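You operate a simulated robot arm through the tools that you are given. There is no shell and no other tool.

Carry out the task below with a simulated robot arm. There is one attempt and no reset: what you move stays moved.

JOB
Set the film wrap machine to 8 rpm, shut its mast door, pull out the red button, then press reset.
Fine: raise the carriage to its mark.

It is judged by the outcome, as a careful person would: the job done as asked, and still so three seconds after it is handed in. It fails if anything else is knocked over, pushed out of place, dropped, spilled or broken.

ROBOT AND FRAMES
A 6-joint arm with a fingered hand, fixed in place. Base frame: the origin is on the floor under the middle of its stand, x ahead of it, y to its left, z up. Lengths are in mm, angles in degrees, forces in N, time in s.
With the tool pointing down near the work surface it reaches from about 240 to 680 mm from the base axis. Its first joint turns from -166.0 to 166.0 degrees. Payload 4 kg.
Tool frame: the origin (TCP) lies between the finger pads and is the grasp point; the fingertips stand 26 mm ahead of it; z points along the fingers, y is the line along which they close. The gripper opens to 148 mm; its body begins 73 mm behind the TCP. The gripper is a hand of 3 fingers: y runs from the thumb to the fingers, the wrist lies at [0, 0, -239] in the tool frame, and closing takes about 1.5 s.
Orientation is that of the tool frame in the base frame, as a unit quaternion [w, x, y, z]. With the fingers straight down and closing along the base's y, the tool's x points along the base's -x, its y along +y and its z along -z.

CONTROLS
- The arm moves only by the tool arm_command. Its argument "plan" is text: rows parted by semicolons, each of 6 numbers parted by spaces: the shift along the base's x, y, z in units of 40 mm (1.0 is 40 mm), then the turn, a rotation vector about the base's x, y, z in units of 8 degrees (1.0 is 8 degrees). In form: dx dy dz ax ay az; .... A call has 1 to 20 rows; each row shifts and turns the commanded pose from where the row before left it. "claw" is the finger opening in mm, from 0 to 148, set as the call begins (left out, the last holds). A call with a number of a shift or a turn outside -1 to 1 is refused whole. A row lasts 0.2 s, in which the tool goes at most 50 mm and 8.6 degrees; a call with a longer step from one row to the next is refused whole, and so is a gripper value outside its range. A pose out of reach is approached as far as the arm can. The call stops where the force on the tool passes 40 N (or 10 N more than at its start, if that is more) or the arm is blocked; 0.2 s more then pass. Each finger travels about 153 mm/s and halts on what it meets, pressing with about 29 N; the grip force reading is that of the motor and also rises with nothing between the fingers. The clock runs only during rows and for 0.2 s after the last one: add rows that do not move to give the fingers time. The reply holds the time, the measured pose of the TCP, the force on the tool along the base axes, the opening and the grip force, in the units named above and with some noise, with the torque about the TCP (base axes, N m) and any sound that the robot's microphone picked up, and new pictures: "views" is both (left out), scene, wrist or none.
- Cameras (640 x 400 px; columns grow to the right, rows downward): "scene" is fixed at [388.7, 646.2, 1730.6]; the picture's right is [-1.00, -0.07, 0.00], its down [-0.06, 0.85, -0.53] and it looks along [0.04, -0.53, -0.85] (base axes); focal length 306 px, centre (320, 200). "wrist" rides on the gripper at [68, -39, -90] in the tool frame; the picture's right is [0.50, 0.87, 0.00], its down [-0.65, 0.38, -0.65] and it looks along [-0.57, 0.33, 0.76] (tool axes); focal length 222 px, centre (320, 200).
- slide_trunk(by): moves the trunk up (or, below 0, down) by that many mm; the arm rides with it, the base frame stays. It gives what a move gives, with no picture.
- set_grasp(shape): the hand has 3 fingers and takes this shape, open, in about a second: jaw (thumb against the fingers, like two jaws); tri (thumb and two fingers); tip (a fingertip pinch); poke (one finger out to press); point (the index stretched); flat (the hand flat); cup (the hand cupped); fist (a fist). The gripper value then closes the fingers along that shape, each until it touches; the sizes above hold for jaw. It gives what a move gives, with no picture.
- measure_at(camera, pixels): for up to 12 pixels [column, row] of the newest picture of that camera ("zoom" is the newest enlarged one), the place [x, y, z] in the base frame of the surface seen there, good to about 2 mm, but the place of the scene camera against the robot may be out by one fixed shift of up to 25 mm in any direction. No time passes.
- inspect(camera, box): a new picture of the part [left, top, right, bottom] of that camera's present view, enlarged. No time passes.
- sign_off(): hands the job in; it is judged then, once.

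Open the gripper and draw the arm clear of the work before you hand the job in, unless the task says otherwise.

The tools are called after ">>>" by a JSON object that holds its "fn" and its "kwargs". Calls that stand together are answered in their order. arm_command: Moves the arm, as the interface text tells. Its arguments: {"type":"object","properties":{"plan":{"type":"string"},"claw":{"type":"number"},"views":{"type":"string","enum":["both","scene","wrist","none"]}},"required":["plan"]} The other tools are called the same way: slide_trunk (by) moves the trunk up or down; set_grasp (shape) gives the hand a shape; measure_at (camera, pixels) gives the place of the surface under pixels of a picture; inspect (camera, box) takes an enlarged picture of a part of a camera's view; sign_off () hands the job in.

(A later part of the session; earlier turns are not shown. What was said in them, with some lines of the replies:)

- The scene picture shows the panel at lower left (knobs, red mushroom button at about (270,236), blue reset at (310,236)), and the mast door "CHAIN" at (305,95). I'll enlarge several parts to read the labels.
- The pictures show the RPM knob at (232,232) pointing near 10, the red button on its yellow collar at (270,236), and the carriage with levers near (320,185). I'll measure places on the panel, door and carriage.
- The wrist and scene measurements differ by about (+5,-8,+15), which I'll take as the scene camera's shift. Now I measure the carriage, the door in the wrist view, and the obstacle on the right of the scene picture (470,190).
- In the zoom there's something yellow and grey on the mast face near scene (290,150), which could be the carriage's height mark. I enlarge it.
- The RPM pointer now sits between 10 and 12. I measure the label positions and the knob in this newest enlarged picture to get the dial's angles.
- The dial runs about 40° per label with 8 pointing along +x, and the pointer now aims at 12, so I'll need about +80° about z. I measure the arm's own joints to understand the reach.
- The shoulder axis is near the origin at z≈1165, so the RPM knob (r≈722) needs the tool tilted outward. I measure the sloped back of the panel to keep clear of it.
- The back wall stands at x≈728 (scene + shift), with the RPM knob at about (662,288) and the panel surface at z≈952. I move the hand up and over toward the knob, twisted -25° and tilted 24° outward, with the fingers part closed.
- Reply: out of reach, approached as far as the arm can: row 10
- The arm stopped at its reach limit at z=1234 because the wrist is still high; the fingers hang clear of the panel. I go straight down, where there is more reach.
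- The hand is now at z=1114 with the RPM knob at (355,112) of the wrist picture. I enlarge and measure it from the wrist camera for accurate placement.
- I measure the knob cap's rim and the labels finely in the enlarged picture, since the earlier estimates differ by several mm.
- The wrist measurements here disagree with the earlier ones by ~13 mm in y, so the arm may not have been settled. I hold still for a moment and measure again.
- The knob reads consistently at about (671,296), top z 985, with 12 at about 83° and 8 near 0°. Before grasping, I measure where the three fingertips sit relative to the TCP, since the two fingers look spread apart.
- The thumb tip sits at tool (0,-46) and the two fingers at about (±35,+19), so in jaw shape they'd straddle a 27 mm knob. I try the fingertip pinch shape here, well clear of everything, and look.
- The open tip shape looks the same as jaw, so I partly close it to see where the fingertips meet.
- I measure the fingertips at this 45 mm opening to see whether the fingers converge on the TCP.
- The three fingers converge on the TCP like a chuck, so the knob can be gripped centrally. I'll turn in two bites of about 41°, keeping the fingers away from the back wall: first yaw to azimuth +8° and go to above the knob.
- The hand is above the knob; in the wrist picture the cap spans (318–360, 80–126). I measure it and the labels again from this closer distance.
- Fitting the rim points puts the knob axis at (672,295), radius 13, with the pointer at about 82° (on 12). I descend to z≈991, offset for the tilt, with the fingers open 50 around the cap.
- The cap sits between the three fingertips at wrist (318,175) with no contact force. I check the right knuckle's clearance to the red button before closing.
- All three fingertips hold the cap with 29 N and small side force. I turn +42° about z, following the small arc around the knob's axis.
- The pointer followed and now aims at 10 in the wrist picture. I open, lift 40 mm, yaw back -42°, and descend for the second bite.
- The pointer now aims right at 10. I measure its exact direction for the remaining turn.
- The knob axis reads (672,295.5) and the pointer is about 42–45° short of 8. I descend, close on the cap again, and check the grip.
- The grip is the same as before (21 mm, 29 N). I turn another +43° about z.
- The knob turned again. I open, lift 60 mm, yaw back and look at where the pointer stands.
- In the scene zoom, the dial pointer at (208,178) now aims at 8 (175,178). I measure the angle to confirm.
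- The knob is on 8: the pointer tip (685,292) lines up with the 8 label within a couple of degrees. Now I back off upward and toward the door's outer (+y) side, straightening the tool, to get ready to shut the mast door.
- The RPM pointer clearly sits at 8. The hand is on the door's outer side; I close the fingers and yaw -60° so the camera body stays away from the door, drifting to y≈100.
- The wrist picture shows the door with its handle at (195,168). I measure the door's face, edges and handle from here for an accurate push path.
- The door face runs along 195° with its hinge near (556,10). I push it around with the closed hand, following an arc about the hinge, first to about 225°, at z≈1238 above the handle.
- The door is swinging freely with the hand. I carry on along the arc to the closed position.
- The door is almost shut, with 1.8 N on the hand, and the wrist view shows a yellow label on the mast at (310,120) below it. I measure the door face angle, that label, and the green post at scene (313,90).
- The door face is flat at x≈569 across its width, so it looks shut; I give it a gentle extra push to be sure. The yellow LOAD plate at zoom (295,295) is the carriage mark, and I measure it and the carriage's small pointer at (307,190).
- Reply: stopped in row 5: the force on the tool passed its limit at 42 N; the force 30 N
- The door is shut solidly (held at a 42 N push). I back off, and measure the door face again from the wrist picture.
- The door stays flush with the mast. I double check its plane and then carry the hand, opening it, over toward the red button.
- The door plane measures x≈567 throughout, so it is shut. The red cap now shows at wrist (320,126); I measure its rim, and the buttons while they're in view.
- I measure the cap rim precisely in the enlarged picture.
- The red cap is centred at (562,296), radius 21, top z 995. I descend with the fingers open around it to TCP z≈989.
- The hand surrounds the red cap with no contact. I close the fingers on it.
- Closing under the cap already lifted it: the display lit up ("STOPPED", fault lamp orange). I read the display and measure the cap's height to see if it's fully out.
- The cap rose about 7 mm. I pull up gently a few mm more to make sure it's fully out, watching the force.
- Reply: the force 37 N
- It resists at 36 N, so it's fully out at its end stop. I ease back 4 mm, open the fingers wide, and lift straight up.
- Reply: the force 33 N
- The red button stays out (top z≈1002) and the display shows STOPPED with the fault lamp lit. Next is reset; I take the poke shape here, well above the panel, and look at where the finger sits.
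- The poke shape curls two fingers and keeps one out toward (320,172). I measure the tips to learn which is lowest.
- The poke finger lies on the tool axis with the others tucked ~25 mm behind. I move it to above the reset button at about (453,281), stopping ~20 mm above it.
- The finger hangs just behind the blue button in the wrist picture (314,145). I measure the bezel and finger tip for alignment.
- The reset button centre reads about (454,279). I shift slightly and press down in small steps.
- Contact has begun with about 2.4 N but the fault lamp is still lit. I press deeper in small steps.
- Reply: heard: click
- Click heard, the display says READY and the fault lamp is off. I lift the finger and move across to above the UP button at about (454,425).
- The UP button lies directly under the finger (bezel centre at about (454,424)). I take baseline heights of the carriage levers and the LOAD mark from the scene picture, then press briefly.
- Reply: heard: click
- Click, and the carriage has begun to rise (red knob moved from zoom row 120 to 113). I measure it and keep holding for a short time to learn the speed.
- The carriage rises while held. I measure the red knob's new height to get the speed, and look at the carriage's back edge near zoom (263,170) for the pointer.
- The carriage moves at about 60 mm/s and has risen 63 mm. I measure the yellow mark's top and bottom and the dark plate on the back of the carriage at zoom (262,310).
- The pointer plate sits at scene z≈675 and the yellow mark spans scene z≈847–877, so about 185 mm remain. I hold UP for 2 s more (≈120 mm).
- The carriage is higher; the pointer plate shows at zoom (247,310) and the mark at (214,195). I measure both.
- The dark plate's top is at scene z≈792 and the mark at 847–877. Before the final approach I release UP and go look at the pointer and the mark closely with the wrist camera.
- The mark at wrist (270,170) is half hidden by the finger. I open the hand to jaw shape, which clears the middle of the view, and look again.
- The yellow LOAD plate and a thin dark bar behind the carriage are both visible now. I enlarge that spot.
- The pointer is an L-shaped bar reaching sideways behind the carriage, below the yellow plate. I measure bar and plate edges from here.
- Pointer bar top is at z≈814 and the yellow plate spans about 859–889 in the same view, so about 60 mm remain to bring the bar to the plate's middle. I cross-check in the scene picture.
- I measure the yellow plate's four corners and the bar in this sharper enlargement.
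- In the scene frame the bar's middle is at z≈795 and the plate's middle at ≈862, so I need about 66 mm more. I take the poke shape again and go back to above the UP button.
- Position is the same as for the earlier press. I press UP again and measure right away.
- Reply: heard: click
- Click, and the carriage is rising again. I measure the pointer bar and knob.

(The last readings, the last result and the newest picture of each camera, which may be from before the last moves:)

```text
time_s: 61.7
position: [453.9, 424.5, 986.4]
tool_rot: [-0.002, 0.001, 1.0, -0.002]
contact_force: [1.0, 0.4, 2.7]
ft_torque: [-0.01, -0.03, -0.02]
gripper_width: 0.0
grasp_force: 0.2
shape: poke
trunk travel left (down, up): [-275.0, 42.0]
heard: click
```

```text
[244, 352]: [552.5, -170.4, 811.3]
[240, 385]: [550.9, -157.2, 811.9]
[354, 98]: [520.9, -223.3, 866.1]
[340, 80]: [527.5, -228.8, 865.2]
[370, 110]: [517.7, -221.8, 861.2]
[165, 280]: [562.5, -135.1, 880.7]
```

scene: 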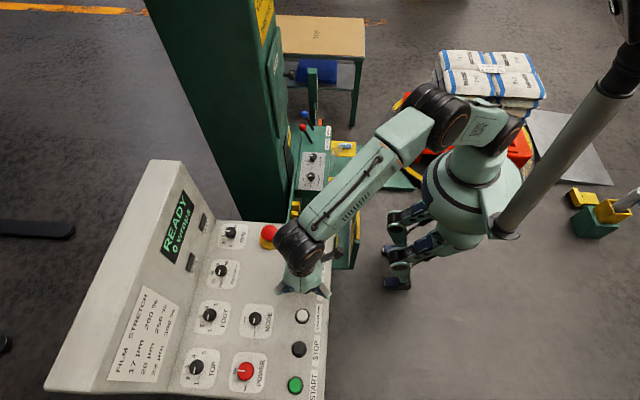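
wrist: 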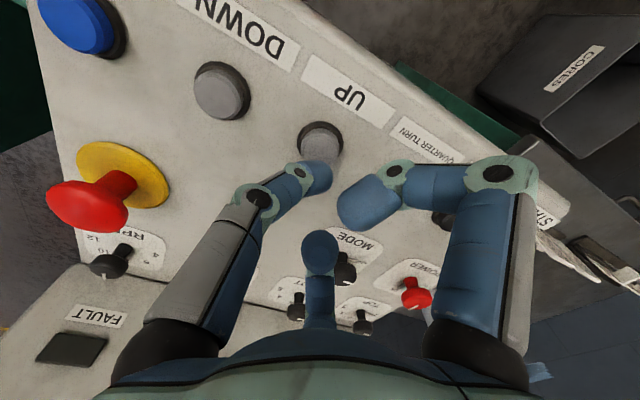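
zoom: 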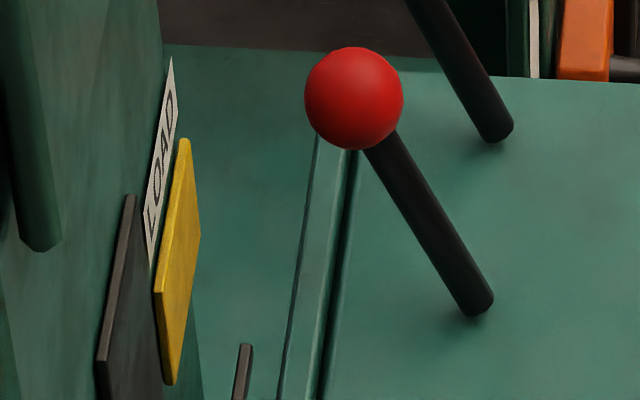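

The bar's middle is at ≈808 (scene), 53 mm below the target. I hold for 0.6 s more (≈35 mm), leaving the last part for hold-and-release.

>>> {"fn": "arm_command", "kwargs": {"plan": "0 0 0 0 0 0; 0 0 0 0 0 0", "views": "scene"}}

>>> {"fn": "inspect", "kwargs": {"camera": "scene", "box": [288, 120, 312, 150]}}

>>> {"fn": "measure_at", "kwargs": {"camera": "zoom", "pixels": [[236, 275], [230, 310], [225, 340], [159, 300], [167, 370], [180, 250], [190, 150], [235, 290], [228, 325]]}}

```text
time_s: 62.3
position: [454.6, 424.7, 987.2]
tool_rot: [-0.003, 0.002, 1.0, -0.002]
contact_force: [0.7, 0.3, 3.2]
ft_torque: [0.02, -0.02, -0.02]
gripper_width: 0.0
grasp_force: 0.1
shape: poke
trunk travel left (down, up): [-275.0, 42.0]
```

scene: 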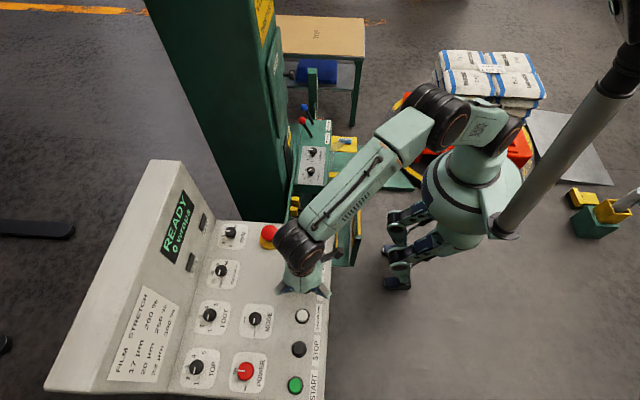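

```text
13.33 times, centred on (300, 135) of scene
```

zoom: 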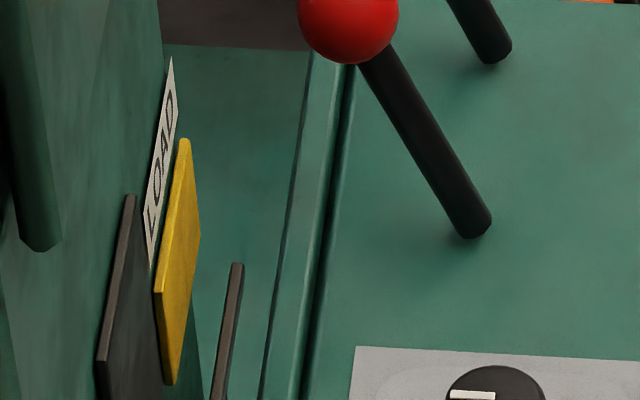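

```text
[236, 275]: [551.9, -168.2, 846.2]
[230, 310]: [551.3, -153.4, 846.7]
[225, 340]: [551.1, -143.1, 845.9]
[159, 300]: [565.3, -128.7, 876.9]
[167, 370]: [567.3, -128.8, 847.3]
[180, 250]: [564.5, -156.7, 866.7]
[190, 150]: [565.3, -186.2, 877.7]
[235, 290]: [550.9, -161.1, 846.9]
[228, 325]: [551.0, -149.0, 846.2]
```

The bar's top is at 846 (scene), its middle ≈843, so 19 mm to go. I hold 0.2 s more and release with the same lift as before (≈7 mm of run-on).

>>> {"fn": "arm_command", "kwargs": {"plan": "0 0 0 0 0 0; 0 0 0.6 0 0 0; 0 0 0.9 0 0 0; 0 0 0 0 0 0", "views": "scene"}}

>>> {"fn": "inspect", "kwargs": {"camera": "scene", "box": [288, 120, 312, 150]}}

>>> {"fn": "measure_at", "kwargs": {"camera": "zoom", "pixels": [[232, 235], [226, 270], [220, 310], [159, 300], [167, 370], [180, 250], [190, 150], [230, 245], [223, 290]]}}

```text
time_s: 63.3
position: [454.4, 424.1, 1046.3]
tool_rot: [-0.002, 0.001, 1.0, -0.003]
contact_force: [0.4, 0.4, 0.1]
ft_torque: [0.01, -0.04, -0.06]
gripper_width: 0.1
grasp_force: 0.1
shape: poke
trunk travel left (down, up): [-275.0, 42.0]
```

scene: 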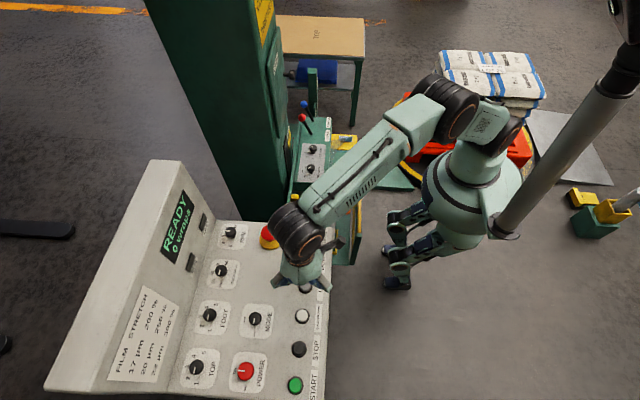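

```text
13.33 times, centred on (300, 135) of scene
```

zoom: 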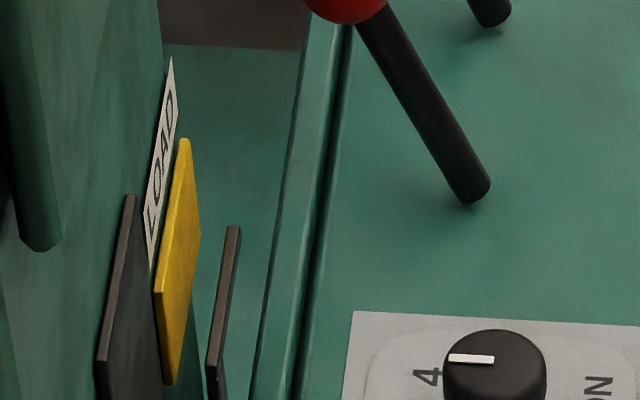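

```text
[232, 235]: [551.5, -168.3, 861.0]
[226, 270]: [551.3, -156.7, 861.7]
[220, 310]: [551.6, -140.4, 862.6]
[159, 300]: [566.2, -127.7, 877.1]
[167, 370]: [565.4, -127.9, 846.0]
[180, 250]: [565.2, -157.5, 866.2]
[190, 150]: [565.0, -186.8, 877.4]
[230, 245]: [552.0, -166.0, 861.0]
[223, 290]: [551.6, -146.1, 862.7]
```

The bar's top edge reads z≈862 against the plate's 846–877, i.e. within about 3 mm of the middle. I go back for a wrist-camera look to confirm it from another angle.

>>> {"fn": "arm_command", "kwargs": {"plan": "0 0 0.9 0 0 0; -0.042 -0.975 0.3 0 0 0; -0.042 -0.975 0.1 0 0 0; -0.042 -0.975 0.1 0 0 0; -0.042 -0.975 0 0 0 0; -0.042 -0.975 0 0 0 0; -0.042 -0.975 0 0 0 0; -0.042 -0.975 0 0 0 0; -0.042 -0.975 0 0 0 0; -0.042 -0.975 0 0 0 0; -0.042 -0.975 0 0 0 0; -0.042 -0.975 0 0 0 0; -0.042 -0.975 0 0 0 0; -0.042 -0.975 0 0 0 0; -0.042 -0.975 0 0 0 0; -0.042 -0.975 0 0 0 0; 0 0 0 0 0 0", "views": "none"}}

>>> {"fn": "set_grasp", "kwargs": {"shape": "jaw"}}

>>> {"fn": "inspect", "kwargs": {"camera": "wrist", "box": [200, 50, 440, 210]}}

>>> {"fn": "inspect", "kwargs": {"camera": "wrist", "box": [250, 135, 330, 195]}}

```text
time_s: 66.9
position: [428.7, -161.6, 1101.8]
tool_rot: [-0.003, 0.001, 1.0, -0.003]
contact_force: [-0.5, 1.1, -0.4]
ft_torque: [0.01, 0.0, 0.0]
gripper_width: 0.0
grasp_force: 0.0
shape: poke
trunk travel left (down, up): [-275.0, 42.0]
```

```text
time_s: 67.8
position: [430.0, -161.9, 1102.9]
tool_rot: [-0.003, 0.001, 1.0, -0.004]
contact_force: [0.1, 0.4, -0.9]
ft_torque: [0.02, 0.0, -0.04]
gripper_width: 147.8
grasp_force: 0.1
shape: jaw
trunk travel left (down, up): [-275.0, 42.0]
```

```text
2.50 times, centred on (320, 130) of wrist
```

zoom: 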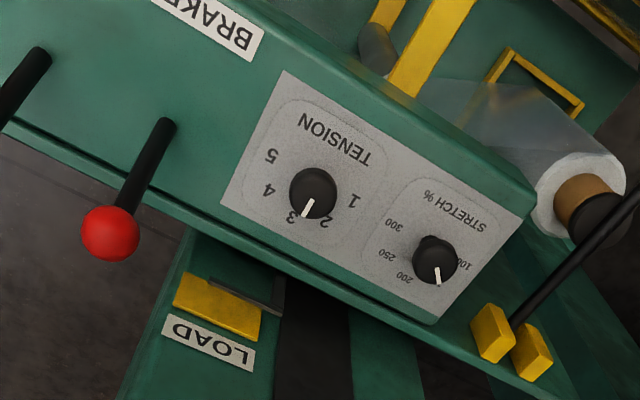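

```text
6.67 times, centred on (290, 165) of wrist
```

zoom: 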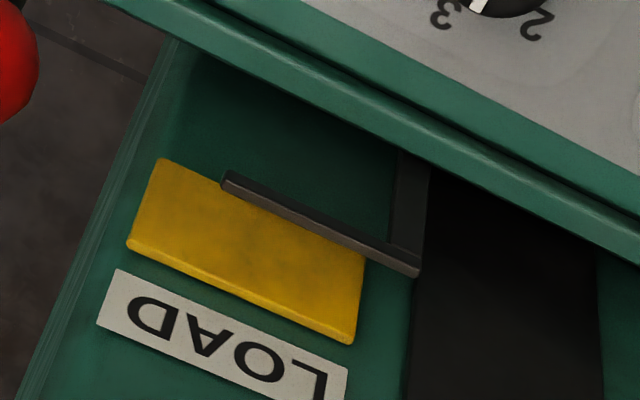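

The bar now sits in front of the yellow LOAD plate (parallax from above makes it look low). I measure the heights of both in this view.

>>> {"fn": "measure_at", "kwargs": {"camera": "zoom", "pixels": [[240, 188], [320, 225], [400, 262], [232, 176], [240, 180], [300, 208], [390, 248], [170, 168], [355, 250], [135, 238], [345, 330], [250, 270]]}}

```text
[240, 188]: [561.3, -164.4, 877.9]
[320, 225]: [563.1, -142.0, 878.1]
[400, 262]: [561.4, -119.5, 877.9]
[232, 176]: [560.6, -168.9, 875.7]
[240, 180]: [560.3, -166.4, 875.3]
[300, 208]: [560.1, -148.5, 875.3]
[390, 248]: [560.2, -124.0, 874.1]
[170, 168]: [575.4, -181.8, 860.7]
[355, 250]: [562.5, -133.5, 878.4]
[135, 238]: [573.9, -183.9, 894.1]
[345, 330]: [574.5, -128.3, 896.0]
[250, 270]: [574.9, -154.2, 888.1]
```

The bar's middle is at z≈875 and the LOAD plate's middle at ≈877, so the carriage is on its mark. I withdraw the open hand up and back, clear of the machine.

>>> {"fn": "arm_command", "kwargs": {"plan": "-0.6 0 0.5 0 0 0; -0.6 0 0.5 0 0 0; -0.2 0.9 0.7 0 0 0; -0.2 0.9 0.7 0 0 0; -0.2 0.9 0.7 0 0 0; -0.2 0.9 0.7 0 0 0; -0.2 0.9 0.7 0 0 0; -0.2 0.9 0.7 0 0 0; -0.2 0.9 0.7 0 0 0; -0.2 0.9 0.2 0 0 0; 0 0 0 0 0 0", "claw": 148}}

>>> {"fn": "inspect", "kwargs": {"camera": "scene", "box": [140, 170, 350, 290]}}

>>> {"fn": "inspect", "kwargs": {"camera": "scene", "box": [210, 0, 370, 220]}}

>>> {"fn": "inspect", "kwargs": {"camera": "scene", "box": [180, 300, 340, 400]}}

```text
time_s: 70.2
position: [317.2, 125.7, 1346.4]
tool_rot: [-0.003, 0.002, 1.0, -0.003]
contact_force: [-0.8, -0.1, -0.4]
ft_torque: [0.01, 0.0, 0.01]
gripper_width: 147.7
grasp_force: 0.1
shape: jaw
trunk travel left (down, up): [-275.0, 42.0]
```

scene: 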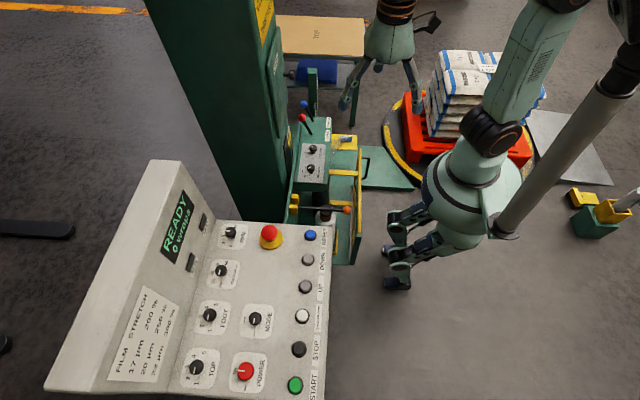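
wrist: 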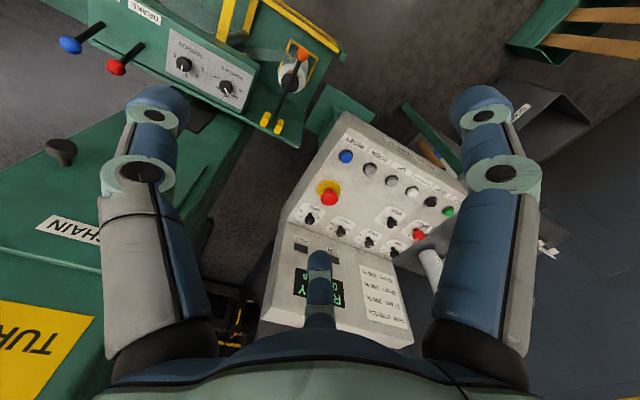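

```text
3.05 times, centred on (245, 230) of scene
```

zoom: 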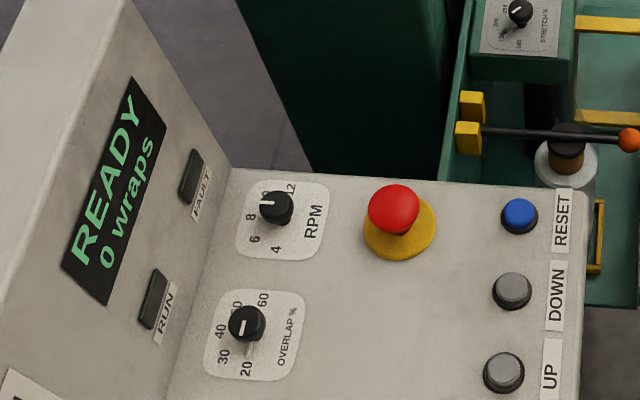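

```text
1.82 times, centred on (290, 110) of scene
```

zoom: 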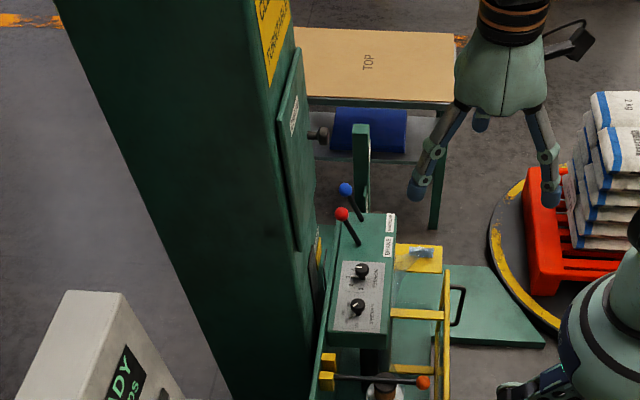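

```text
4.00 times, centred on (260, 350) of scene
```

zoom: 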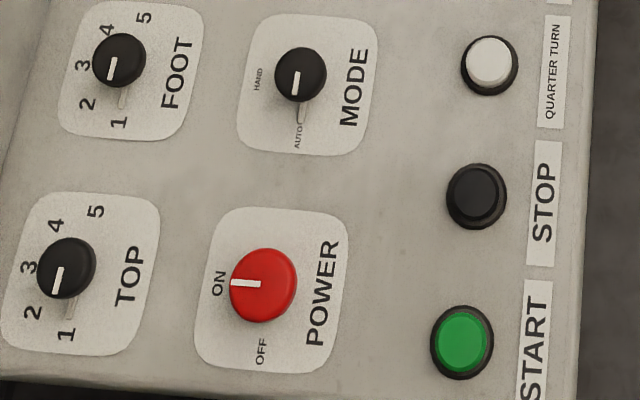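

Everything checks out: the display says READY with the fault lamp off, RPM is on 8, the red button is out, the door is flush, the carriage pointer is on the LOAD mark, the other controls are unchanged, and the open hand is clear. I hand the job in.

>>> {"fn": "sign_off", "kwargs": {}}

```text
The job is handed in.
```

The job is done and handed in. The display read READY with the fault lamp off when I finished.

- **RPM:** the knob is on 8. Its pointer started at 12, and I measured it within a couple of degrees of the 8 label.
- **Mast door:** it is shut flush against the mast. It didn't give under a push of about 42 N and stayed closed when I let go.
- **Red button:** it is fully out. It came up about 7 mm, and a further pull met a firm stop.
- **Reset:** I pressed it and heard a click. The display changed from STOPPED to READY.
- **Carriage:** the pointer bar is within about 2–3 mm of the middle of the yellow LOAD plate. I raised it with the UP button.

The other panel controls I checked afterwards look as they did at the start. The hand is open and clear of the machine.
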